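You operate a simulated robot arm through the tools that you are given. There is no shell and no other tool. Be economical: measure what you need, move in short steps, check, and stop when the job is done.

You are at the controls of a simulated robot arm. One attempt, no reset.

## Task
Put the copal dropper bottle on the blue pocket book.

It is judged by the outcome, as a careful person would: the job done as asked, and still so three seconds after it is handed in. It fails if anything else is knocked over, pushed out of place, dropped, spilled or broken.

## Robot
A 6-joint arm with a two-finger parallel gripper, fixed in place. Base frame: the origin is at the foot of the arm, x ahead of it, y to its left, z up; the work surface is at about z = 949. Lengths are in mm, angles in degrees, forces in N, time in s.
With the tool pointing down near the work surface it reaches from about 360 to 760 mm from the base axis. Its first joint turns from -66.0 to 66.0 degrees. Payload 2.45 kg.
Tool frame: the origin (TCP) lies between the finger pads and is the grasp point; the fingertips stand 24 mm ahead of it; z points along the fingers, y is the line along which they close. The gripper opens to 68 mm. The fingers are 17 mm wide and 10 mm thick; the gripper's body (40 by 70 mm) begins 41 mm behind the TCP.
Orientation is that of the tool frame in the base frame, as a unit quaternion [x, y, z, w]. With the fingers straight down and closing along the base's y, the tool's x points along the base's -x, its y along +y and its z along -z.

## Interface
- The arm moves only by the tool send_rows. Its argument "motion" is a list of rows, each an object (a shift or turn left out is 0, a gripper value left out holds the last) with "translation": the shift along the base's x, y, z in mm, a list of three; "spin": the turn about the base's z in degrees; "hand": the closure, from 0 (fully open) to 1 (shut). In form: [{"translation": [x, y, z], "spin": spin, "hand": hand}, ...]. A call has 1 to 20 rows; each row shifts and turns the commanded pose from where the row before left it. Each row takes 0.2 s and may step no farther than 50 mm and 8.6 degrees from the row before; otherwise, or with a gripper value out of range, the whole call is refused. A pose out of reach is approached as far as the arm can. The call stops where the force on the tool passes 40 N (or 10 N more than at its start, if that is more) or the arm is blocked; 0.2 s more then pass. The fingers move at their own pace (about 108 mm/s each) and stop on an object; they squeeze with about 21 N. The grip force told is the motor's: it shows also when the fingers shut on nothing. Time passes only in rows, and 0.2 s behind the last, so rows that do not move let the fingers close. It gives the time, the measured TCP pose, the force on the tool (base axes), the opening and the grip force at its end, in the units of the frame above (readings bear some noise).
- Cameras (640 x 400 px; columns grow to the right, rows downward): "scene" is fixed at [179.7, 426, 1466.5]; the picture's right is [-0.64, -0.77, 0.00], its down [-0.42, 0.35, -0.84] and it looks along [0.65, -0.53, -0.55] (base axes); focal length 328 px, centre (320, 200). "wrist" rides on the gripper at [84, 11, -75] in the tool frame; the picture's right is [-0.13, 0.99, 0.00], its down [-0.60, -0.08, -0.79] and it looks along [-0.79, -0.10, 0.61] (tool axes); focal length 251 px, centre (320, 200). There is no depth. A picture from a camera that has moved, and an enlarged one, comes with that camera's place and axes in the base frame and with its lens.
- get_image(camera): a new picture of that camera. The clock stands still meanwhile.
- close_up(camera, box): a new picture of the part [left, top, right, bottom] of that camera's present view, enlarged. The clock stands still meanwhile.
- finish_job(): hands the job in; it is judged then, once.

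Go step by step. Nothing tells you positions but the pictures and the camera data: compare them with the known pose of the tool, close in by small moves and look again before you grip or let go. The budget is 90 turns and 36 pictures, counting those below and the enlarged ones. Unless the task says otherwise, let go and move clear before handing in, and close with one line.

The tools are called after "Call:" by a JSON object that holds its "fn" and its "kwargs". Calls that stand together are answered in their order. send_rows: Moves the arm, as the interface text tells. Its arguments: {"type":"object","properties":{"motion":{"type":"array"}},"required":["motion"]} The other tools are called the same way: get_image (camera) takes a picture; close_up (camera, box) takes an enlarged picture of a part of a camera's view; finish_job () hands the job in.

At the start:

```text
time: 0.0
tcp_pos: [484.5, -132.6, 1249.2]
orientation: [-0.001, 1.0, 0.0, 0.0]
force: [0.0, -1.3, 0.1]
width: 67.9
finger_force: 0.1
```

scene: 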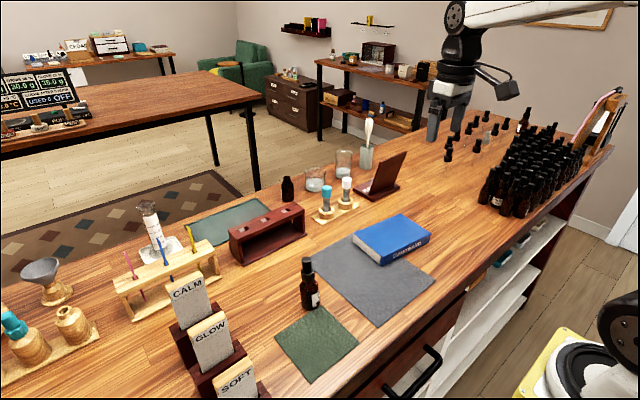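
wrist: 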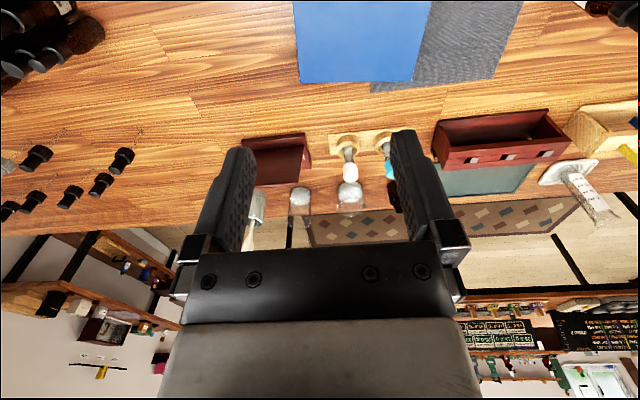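

I see a dark dropper bottle by the green mat, another behind the rack, many at the right, and the blue book on the grey cloth. I'll enlarge to read the labels.

Call:
{"fn": "close_up", "kwargs": {"camera": "scene", "box": [260, 240, 380, 320]}}

Call:
{"fn": "close_up", "kwargs": {"camera": "scene", "box": [220, 140, 440, 280]}}

Call:
{"fn": "close_up", "kwargs": {"camera": "scene", "box": [430, 90, 630, 220]}}

```text
5.00 times, centred on (320, 280) of scene
camera zoom: at [179.7, 426.0, 1466.5], right [-0.64, -0.77, 0.0], down [-0.42, 0.35, -0.84], along [0.65, -0.53, -0.55], focal length 1638 px, centre (320, -200)
```

zoom: 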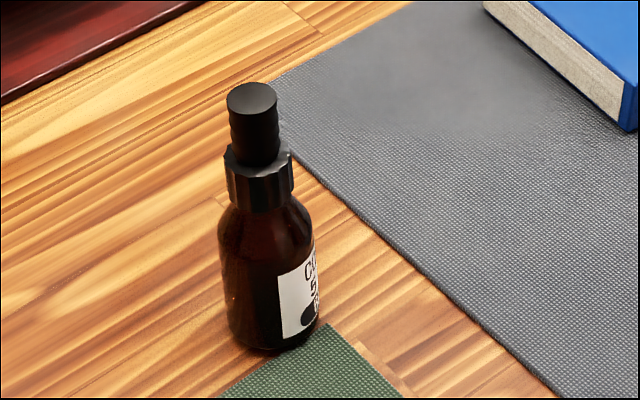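

```text
2.86 times, centred on (330, 210) of scene
camera zoom: at [179.7, 426.0, 1466.5], right [-0.64, -0.77, 0.0], down [-0.42, 0.35, -0.84], along [0.65, -0.53, -0.55], focal length 936 px, centre (291, 171)
```

zoom: 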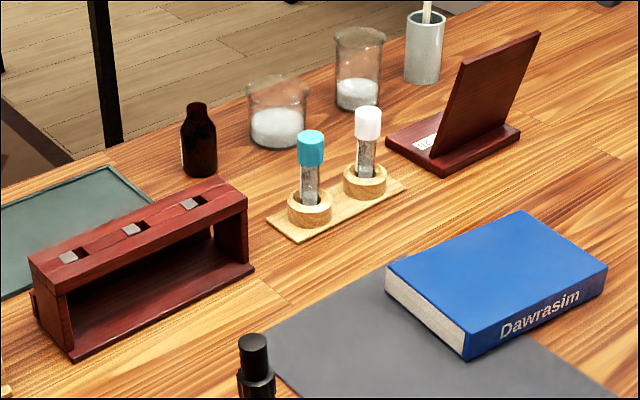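

```text
3.08 times, centred on (530, 155) of scene
camera zoom: at [179.7, 426.0, 1466.5], right [-0.64, -0.77, 0.0], down [-0.42, 0.35, -0.84], along [0.65, -0.53, -0.55], focal length 1008 px, centre (-326, 338)
```

zoom: 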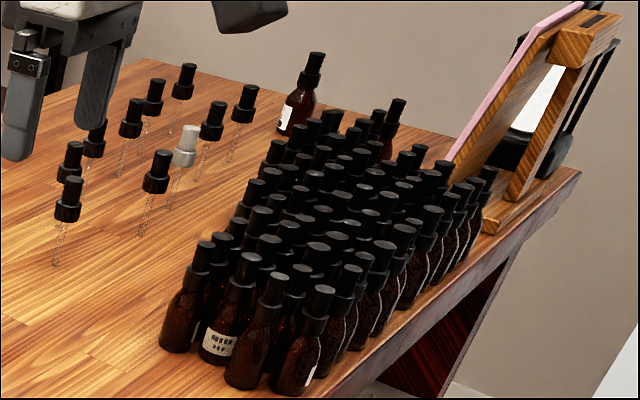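

The front bottle's label starts with "C"; I place it near (518, 180), and the book's top centre near (542, -85, 974). I'll bring the wrist camera up to read the label and measure it.

Call:
{"fn": "send_rows", "kwargs": {"motion": [{"translation": [-14, 39, -10]}, {"translation": [-14, 39, -18]}, {"translation": [-14, 39, -18]}, {"translation": [-14, 39, -18]}, {"translation": [-14, 39, -18]}, {"translation": [-14, 39, -18]}, {"translation": [0, 0, 0]}]}}

Call:
{"fn": "get_image", "kwargs": {"camera": "wrist"}}

```text
time: 1.6
tcp_pos: [401.1, 102.4, 1146.8]
orientation: [0.001, 1.0, 0.0, 0.0]
force: [-0.5, 0.0, -0.5]
width: 68.0
finger_force: 0.1
```

```text
30 pictures are left
camera wrist: at [316.3, 113.3, 1222.9], right [0.13, 0.99, 0.0], down [0.6, -0.08, 0.79], along [0.79, -0.1, -0.61], focal length 251 px, centre (320, 200)
```

wrist: 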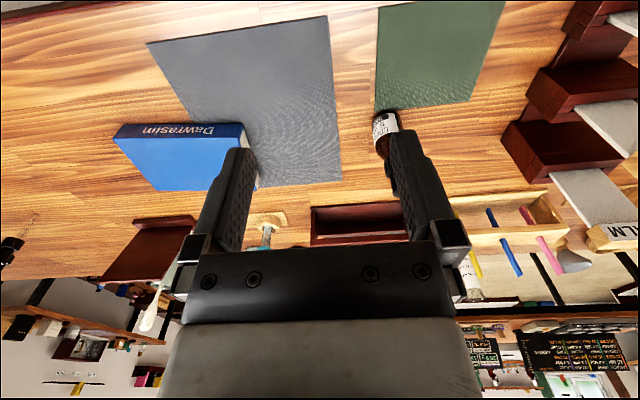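

The bottle is hidden by the left finger. I'll move left so that it shows between the fingers.

Call:
{"fn": "send_rows", "kwargs": {"motion": [{"translation": [0, 38, 0]}, {"translation": [0, 37, 0]}, {"translation": [0, 0, 0]}]}}

Call:
{"fn": "get_image", "kwargs": {"camera": "wrist"}}

Call:
{"fn": "close_up", "kwargs": {"camera": "wrist", "box": [260, 80, 400, 170]}}

```text
time: 2.4
tcp_pos: [399.8, 176.4, 1149.5]
orientation: [0.0, 1.0, 0.0, -0.001]
force: [1.0, 0.2, -0.2]
width: 68.2
finger_force: 0.1
```

```text
29 pictures are left
camera wrist: at [316.7, 187.6, 1224.6], right [0.13, 0.99, 0.0], down [0.6, -0.08, 0.79], along [0.79, -0.1, -0.61], focal length 251 px, centre (320, 200)
```

wrist: 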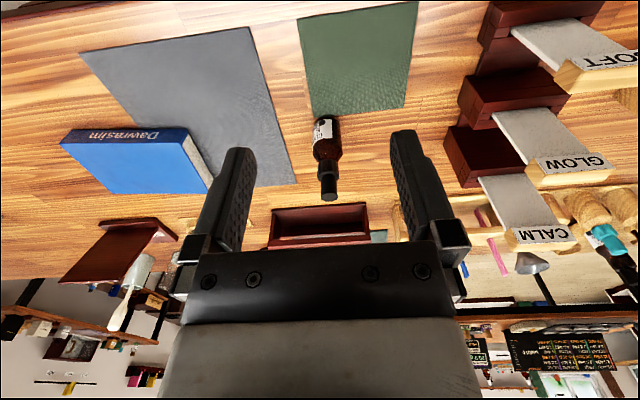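

```text
4.44 times, centred on (330, 125) of wrist
camera zoom: at [316.7, 187.6, 1224.6], right [0.13, 0.99, 0.0], down [0.6, -0.08, 0.79], along [0.79, -0.1, -0.61], focal length 1118 px, centre (276, 533)
```

zoom: 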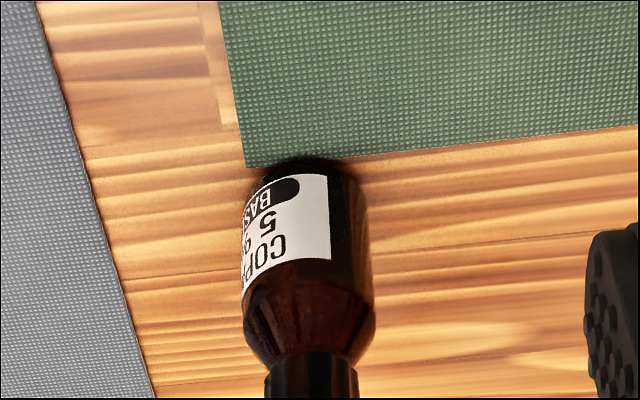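

The label reads "COPA… 5 % BASE". The bottle's axis is about (523, 173) and its top about z 1064. I'll look once from the right to read the whole label.

Call:
{"fn": "send_rows", "kwargs": {"motion": [{"translation": [0, -45, 0]}, {"translation": [0, -45, 0]}, {"translation": [0, -45, 0]}, {"translation": [0, 0, 0]}]}}

Call:
{"fn": "close_up", "kwargs": {"camera": "wrist", "box": [360, 90, 520, 190]}}

```text
time: 3.4
tcp_pos: [400.2, 42.2, 1148.6]
orientation: [0.0, 1.0, 0.0, 0.0]
force: [0.6, -0.5, 0.7]
width: 68.2
finger_force: 0.0
```

```text
4.00 times, centred on (440, 140) of wrist
camera zoom: at [316.6, 52.4, 1224.4], right [0.13, 0.99, 0.0], down [0.6, -0.08, 0.79], along [0.79, -0.1, -0.61], focal length 1006 px, centre (-160, 440)
```

zoom: 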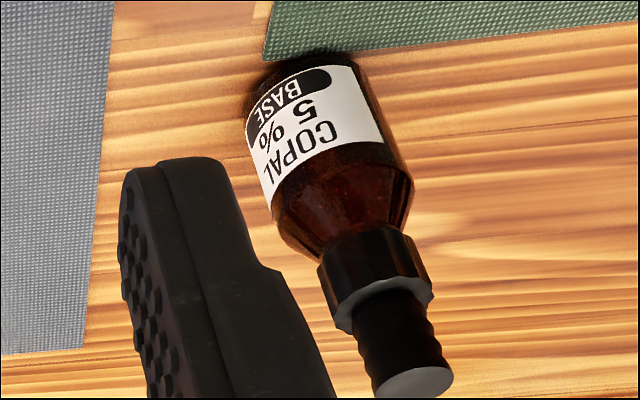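

It is confirmed: "COPAL 5 % BASE". I'll move above the bottle, keeping the fingertips clear, and check the alignment.

Call:
{"fn": "send_rows", "kwargs": {"motion": [{"translation": [30.7, 32.7, -5]}, {"translation": [30.7, 32.7, -5]}, {"translation": [30.7, 32.7, -5]}, {"translation": [30.7, 32.7, -5]}, {"translation": [0, 0, 0]}]}}

Call:
{"fn": "get_image", "kwargs": {"camera": "wrist"}}

Call:
{"fn": "close_up", "kwargs": {"camera": "scene", "box": [240, 160, 400, 320]}}

```text
time: 4.6
tcp_pos: [524.3, 175.4, 1128.8]
orientation: [0.0, 1.0, 0.0, 0.001]
force: [0.2, 0.2, 0.4]
width: 67.8
finger_force: 0.1
```

```text
26 pictures are left
camera wrist: at [440.1, 186.5, 1204.4], right [0.13, 0.99, 0.0], down [0.6, -0.08, 0.79], along [0.79, -0.1, -0.61], focal length 251 px, centre (320, 200)
```

wrist: 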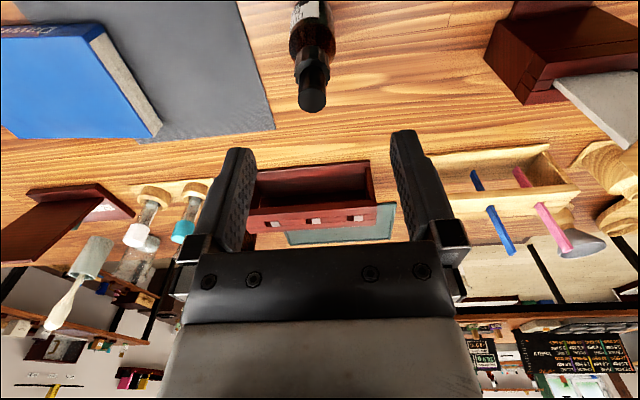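

```text
2.50 times, centred on (320, 240) of scene
camera zoom: at [179.7, 426.0, 1466.5], right [-0.64, -0.77, 0.0], down [-0.42, 0.35, -0.84], along [0.65, -0.53, -0.55], focal length 819 px, centre (320, 100)
```

zoom: 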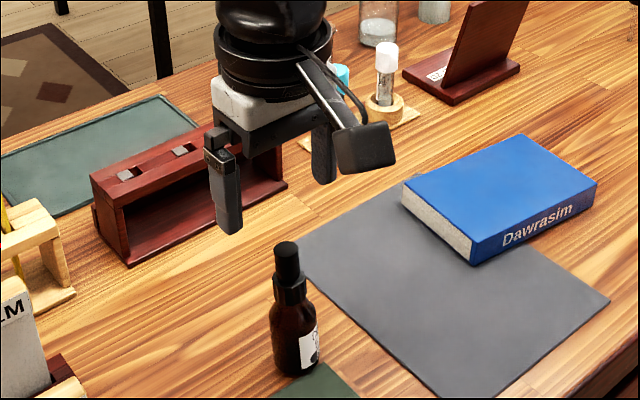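

The bulb top is at about (524, 171, 1064), nearly under the TCP. I'll shift 4 mm right and descend so that the pads flank the collar.

Call:
{"fn": "send_rows", "kwargs": {"motion": [{"translation": [0, -4, -20]}, {"translation": [0, 0, -25]}, {"translation": [0, 0, -25]}, {"translation": [0, 0, -16]}, {"translation": [0, 0, 0]}]}}

Call:
{"fn": "get_image", "kwargs": {"camera": "wrist"}}

Call:
{"fn": "close_up", "kwargs": {"camera": "scene", "box": [240, 200, 380, 320]}}

```text
time: 5.8
tcp_pos: [525.0, 168.9, 1042.6]
orientation: [0.0, 1.0, 0.001, 0.0]
force: [-0.4, 0.1, 0.8]
width: 68.0
finger_force: 0.1
```

```text
24 pictures are left
camera wrist: at [440.3, 180.2, 1118.3], right [0.13, 0.99, 0.0], down [0.6, -0.08, 0.79], along [0.79, -0.1, -0.61], focal length 251 px, centre (320, 200)
```

wrist: 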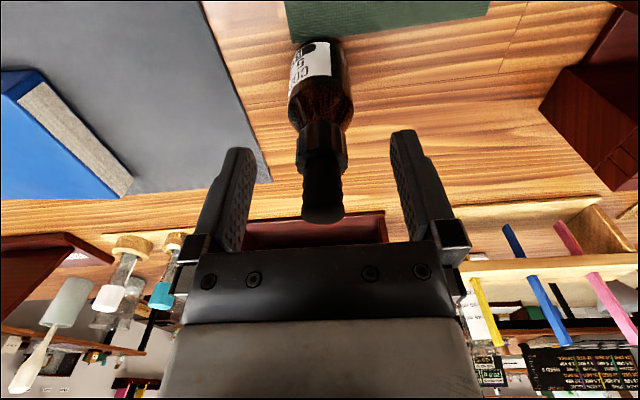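

```text
3.33 times, centred on (310, 260) of scene
camera zoom: at [179.7, 426.0, 1466.5], right [-0.64, -0.77, 0.0], down [-0.42, 0.35, -0.84], along [0.65, -0.53, -0.55], focal length 1092 px, centre (353, 0)
```

zoom: 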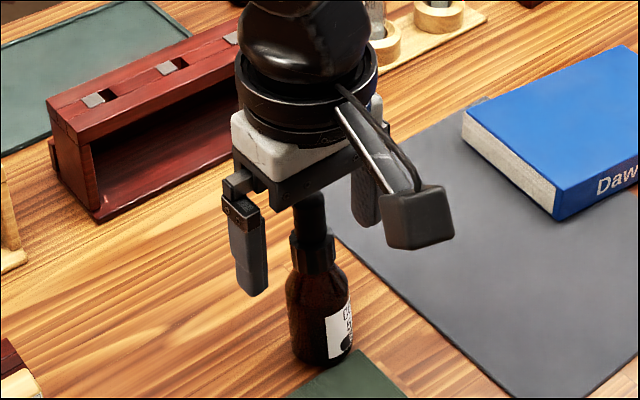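

The collar is centred between the pads, with the tips just at its lower edge. I'll close the gripper.

Call:
{"fn": "send_rows", "kwargs": {"motion": [{"hand": 1}, {"hand": 1}, {"hand": 1}, {"hand": 1}]}}

Call:
{"fn": "get_image", "kwargs": {"camera": "wrist"}}

```text
time: 6.8
tcp_pos: [523.2, 168.8, 1042.6]
orientation: [-0.001, 1.0, 0.0, 0.0]
force: [0.2, 0.1, -0.3]
width: 22.3
finger_force: 20.9
```

```text
22 pictures are left
camera wrist: at [440.3, 180.2, 1118.5], right [0.13, 0.99, 0.0], down [0.6, -0.08, 0.79], along [0.79, -0.1, -0.61], focal length 251 px, centre (320, 200)
```

wrist: 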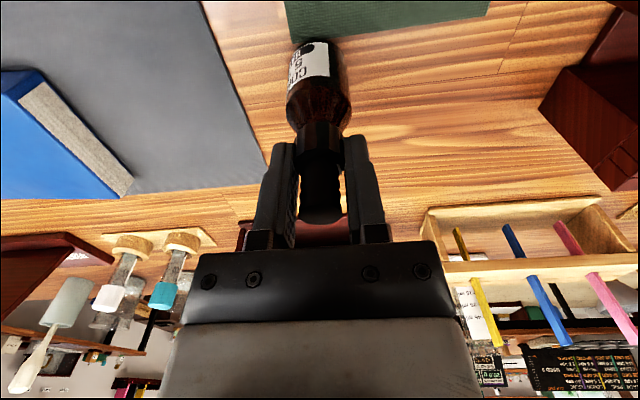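

The grip is firm on the collar at 22 mm. I'll lift straight up and check.

Call:
{"fn": "send_rows", "kwargs": {"motion": [{"translation": [0, 0, 10]}, {"translation": [0, 0, 20]}, {"translation": [0, 0, 30]}, {"translation": [0, 0, 20]}, {"translation": [0, 0, 0]}]}}

Call:
{"fn": "get_image", "kwargs": {"camera": "scene"}}

```text
time: 8.0
tcp_pos: [523.2, 169.9, 1123.3]
orientation: [0.0, 1.0, 0.0, 0.0]
force: [0.5, -0.1, -1.0]
width: 22.1
finger_force: 21.2
```

```text
21 pictures are left
```

scene: 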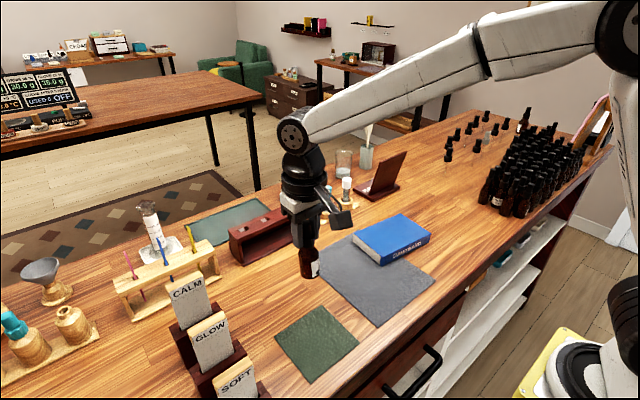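

The bottle is held upright and clear. The book's top centre works out at about (543, -88), so I'll carry the bottle over there.

Call:
{"fn": "send_rows", "kwargs": {"motion": [{"translation": [2, -20, 0]}, {"translation": [3, -40, 0]}, {"translation": [3, -45, 0]}, {"translation": [3, -45, 0]}, {"translation": [3, -45, 0]}, {"translation": [3, -40, 0]}, {"translation": [2, -22, 0]}, {"translation": [0, 0, 0]}]}}

Call:
{"fn": "get_image", "kwargs": {"camera": "wrist"}}

Call:
{"fn": "close_up", "kwargs": {"camera": "scene", "box": [320, 140, 480, 300]}}

```text
time: 9.8
tcp_pos: [543.3, -89.9, 1123.5]
orientation: [-0.001, 1.0, 0.0, 0.0]
force: [0.1, -0.1, -1.5]
width: 21.8
finger_force: 21.0
```

```text
20 pictures are left
camera wrist: at [459.6, -78.2, 1199.1], right [0.13, 0.99, 0.0], down [0.6, -0.08, 0.79], along [0.79, -0.1, -0.61], focal length 251 px, centre (320, 200)
```

wrist: 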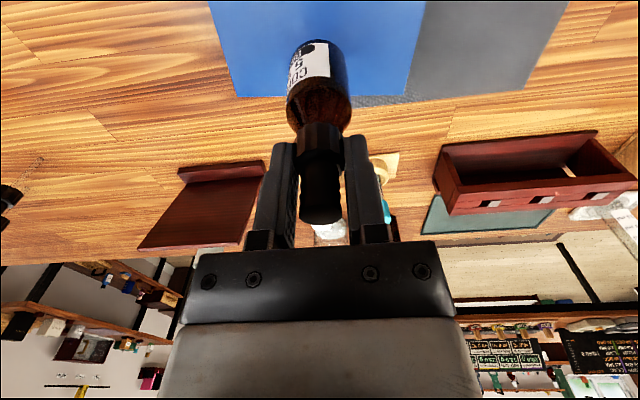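

```text
2.50 times, centred on (400, 220) of scene
camera zoom: at [179.7, 426.0, 1466.5], right [-0.64, -0.77, 0.0], down [-0.42, 0.35, -0.84], along [0.65, -0.53, -0.55], focal length 819 px, centre (120, 150)
```

zoom: 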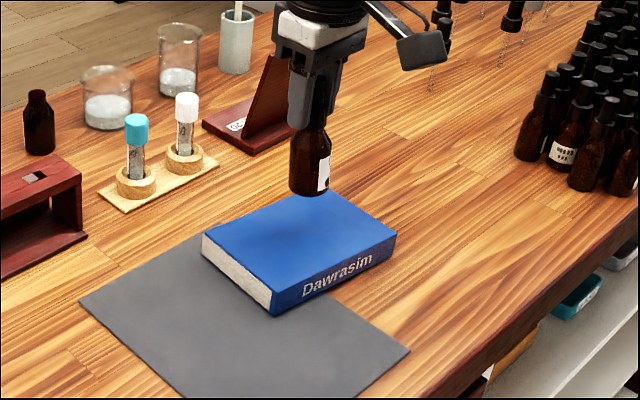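

The bottle is over the middle of the book. I'll lower it to about 15 mm above the cover and look.

Call:
{"fn": "send_rows", "kwargs": {"motion": [{"translation": [0, 0, -15]}, {"translation": [0, 0, -15]}, {"translation": [0, 0, -9]}, {"translation": [0, 0, 0]}]}}

Call:
{"fn": "close_up", "kwargs": {"camera": "scene", "box": [340, 170, 450, 280]}}

```text
time: 10.8
tcp_pos: [541.5, -88.6, 1084.9]
orientation: [0.0, 1.0, 0.0, -0.001]
force: [0.0, 0.2, -0.4]
width: 22.2
finger_force: 21.2
```

```text
3.64 times, centred on (395, 225) of scene
camera zoom: at [179.7, 426.0, 1466.5], right [-0.64, -0.77, 0.0], down [-0.42, 0.35, -0.84], along [0.65, -0.53, -0.55], focal length 1191 px, centre (47, 109)
```

zoom: 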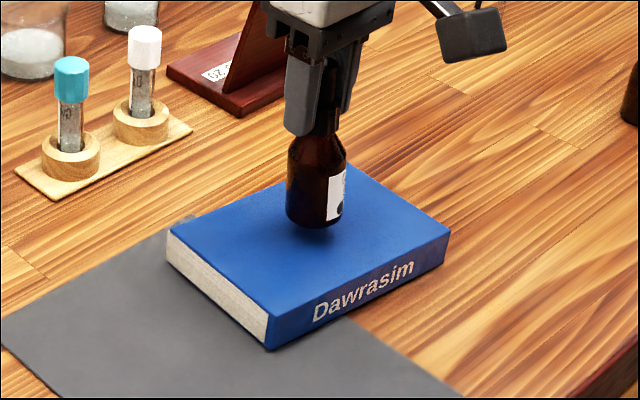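

It is about 12–15 mm above the cover and well inside the edges. I'll lower it gently in small steps, watching the force.

Call:
{"fn": "send_rows", "kwargs": {"motion": [{"translation": [0, 0, -5]}, {"translation": [0, 0, -3]}, {"translation": [0, 0, -2]}, {"translation": [0, 0, 0]}]}}

Call:
{"fn": "send_rows", "kwargs": {"motion": [{"translation": [0, 0, -1]}, {"translation": [0, 0, -1]}, {"translation": [0, 0, 0]}]}}

Call:
{"fn": "send_rows", "kwargs": {"motion": [{"translation": [0, 0, -1]}, {"translation": [0, 0, -1]}, {"translation": [0, 0, 0]}]}}

```text
time: 11.8
tcp_pos: [542.5, -88.6, 1074.8]
orientation: [-0.001, 1.0, 0.0, 0.001]
force: [0.3, 0.1, -1.1]
width: 22.1
finger_force: 21.5
```

```text
time: 12.6
tcp_pos: [543.3, -88.5, 1073.9]
orientation: [0.0, 1.0, -0.001, 0.001]
force: [-1.2, -0.4, 5.4]
width: 21.9
finger_force: 20.6
```

```text
time: 13.4
tcp_pos: [543.6, -88.3, 1071.3]
orientation: [0.0, 1.0, 0.0, 0.001]
force: [0.6, 1.8, 15.7]
width: 22.3
finger_force: 20.9
```

Contact came at about 1073 mm and it now presses with 16 N, so the bottle is standing on the book. I'll ease up 2 mm and check.

Call:
{"fn": "send_rows", "kwargs": {"motion": [{"translation": [0, 0, 1]}, {"translation": [0, 0, 1]}, {"translation": [0, 0, 0]}]}}

Call:
{"fn": "close_up", "kwargs": {"camera": "scene", "box": [340, 170, 450, 280]}}

```text
time: 14.2
tcp_pos: [542.2, -87.3, 1072.5]
orientation: [0.0, 1.0, -0.001, -0.002]
force: [0.9, 0.7, -0.5]
width: 21.9
finger_force: 20.5
```

```text
3.64 times, centred on (395, 225) of scene
camera zoom: at [179.7, 426.0, 1466.5], right [-0.64, -0.77, 0.0], down [-0.42, 0.35, -0.84], along [0.65, -0.53, -0.55], focal length 1191 px, centre (47, 109)
```

zoom: 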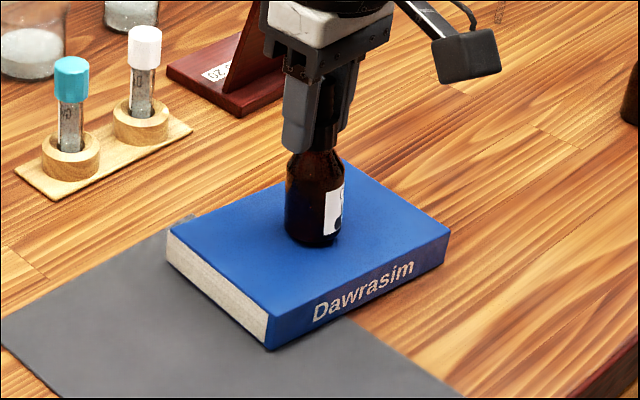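

The bottle is upright and at the surface with no load. I'll lower 0.7 mm for light contact, open the hand, and hold still.

Call:
{"fn": "send_rows", "kwargs": {"motion": [{"translation": [0, 0, -0.7]}, {"translation": [0, 0, 0]}, {"hand": 0.6}, {"hand": 0.3}, {"hand": 0}, {"hand": 0}]}}

Call:
{"fn": "get_image", "kwargs": {"camera": "wrist"}}

```text
time: 15.6
tcp_pos: [541.8, -88.4, 1071.5]
orientation: [-0.001, 1.0, 0.0, 0.0]
force: [-0.7, -0.6, -0.3]
width: 68.0
finger_force: 0.0
```

```text
16 pictures are left
camera wrist: at [459.3, -77.3, 1147.7], right [0.13, 0.99, 0.0], down [0.6, -0.08, 0.79], along [0.79, -0.1, -0.61], focal length 251 px, centre (320, 200)
```

wrist: 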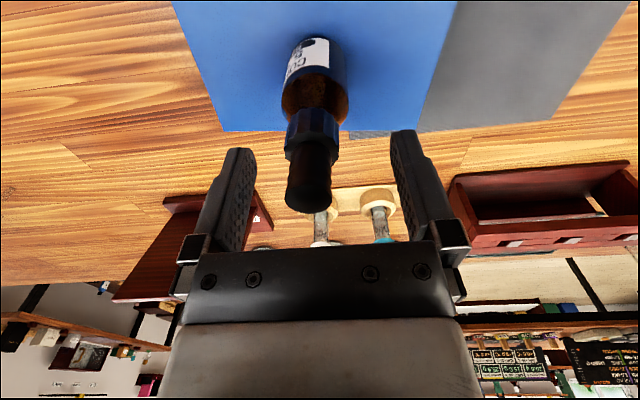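

The bottle stands free between the open fingers. I'll rise straight up and check.

Call:
{"fn": "send_rows", "kwargs": {"motion": [{"translation": [0, 0, 15]}, {"translation": [0, 0, 30]}, {"translation": [0, 0, 40]}, {"translation": [0, 0, 40]}, {"translation": [0, 0, 0]}]}}

Call:
{"fn": "send_rows", "kwargs": {"motion": [{"translation": [-30, 0, 20]}, {"translation": [-30, 0, 0]}, {"translation": [0, 0, 0]}, {"translation": [0, 0, 0]}, {"translation": [0, 0, 0]}]}}

Call:
{"fn": "get_image", "kwargs": {"camera": "scene"}}

Call:
{"fn": "close_up", "kwargs": {"camera": "scene", "box": [330, 150, 460, 280]}}

```text
time: 16.8
tcp_pos: [542.6, -87.0, 1198.7]
orientation: [-0.001, 1.0, 0.001, 0.001]
force: [0.5, -0.2, 0.0]
width: 67.9
finger_force: 0.1
```

```text
time: 18.0
tcp_pos: [482.1, -88.6, 1216.7]
orientation: [0.0, 1.0, 0.0, 0.0]
force: [0.1, -0.5, 1.0]
width: 68.1
finger_force: 0.0
```

```text
15 pictures are left
```

scene: 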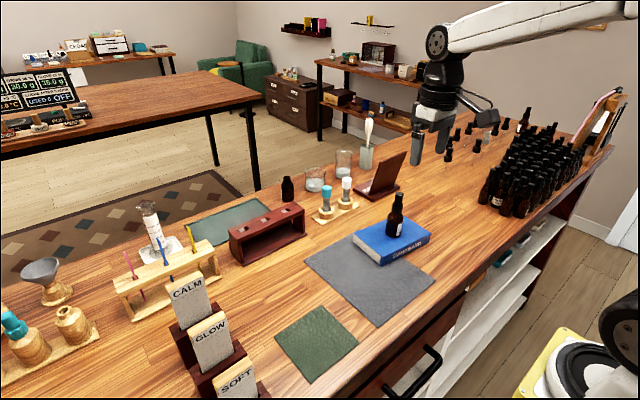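

```text
3.08 times, centred on (395, 215) of scene
camera zoom: at [179.7, 426.0, 1466.5], right [-0.64, -0.77, 0.0], down [-0.42, 0.35, -0.84], along [0.65, -0.53, -0.55], focal length 1008 px, centre (89, 154)
```

zoom: 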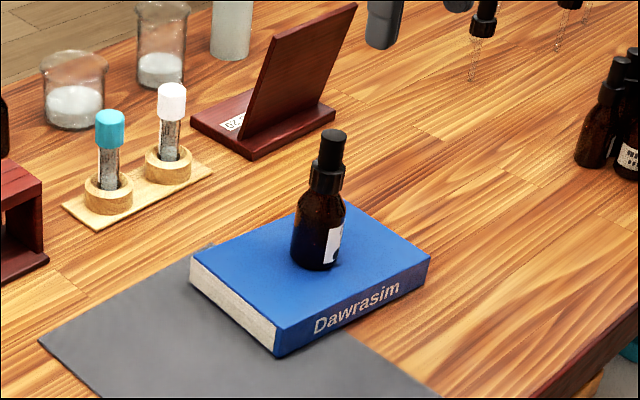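

The copal bottle stands upright near the middle of the blue book. Everything else is where it was and the arm is clear, so I'm handing in.

Call:
{"fn": "finish_job", "kwargs": {}}

```text
The job is handed in.
```

The copal dropper bottle is standing upright on the blue pocket book, and nothing else was disturbed.
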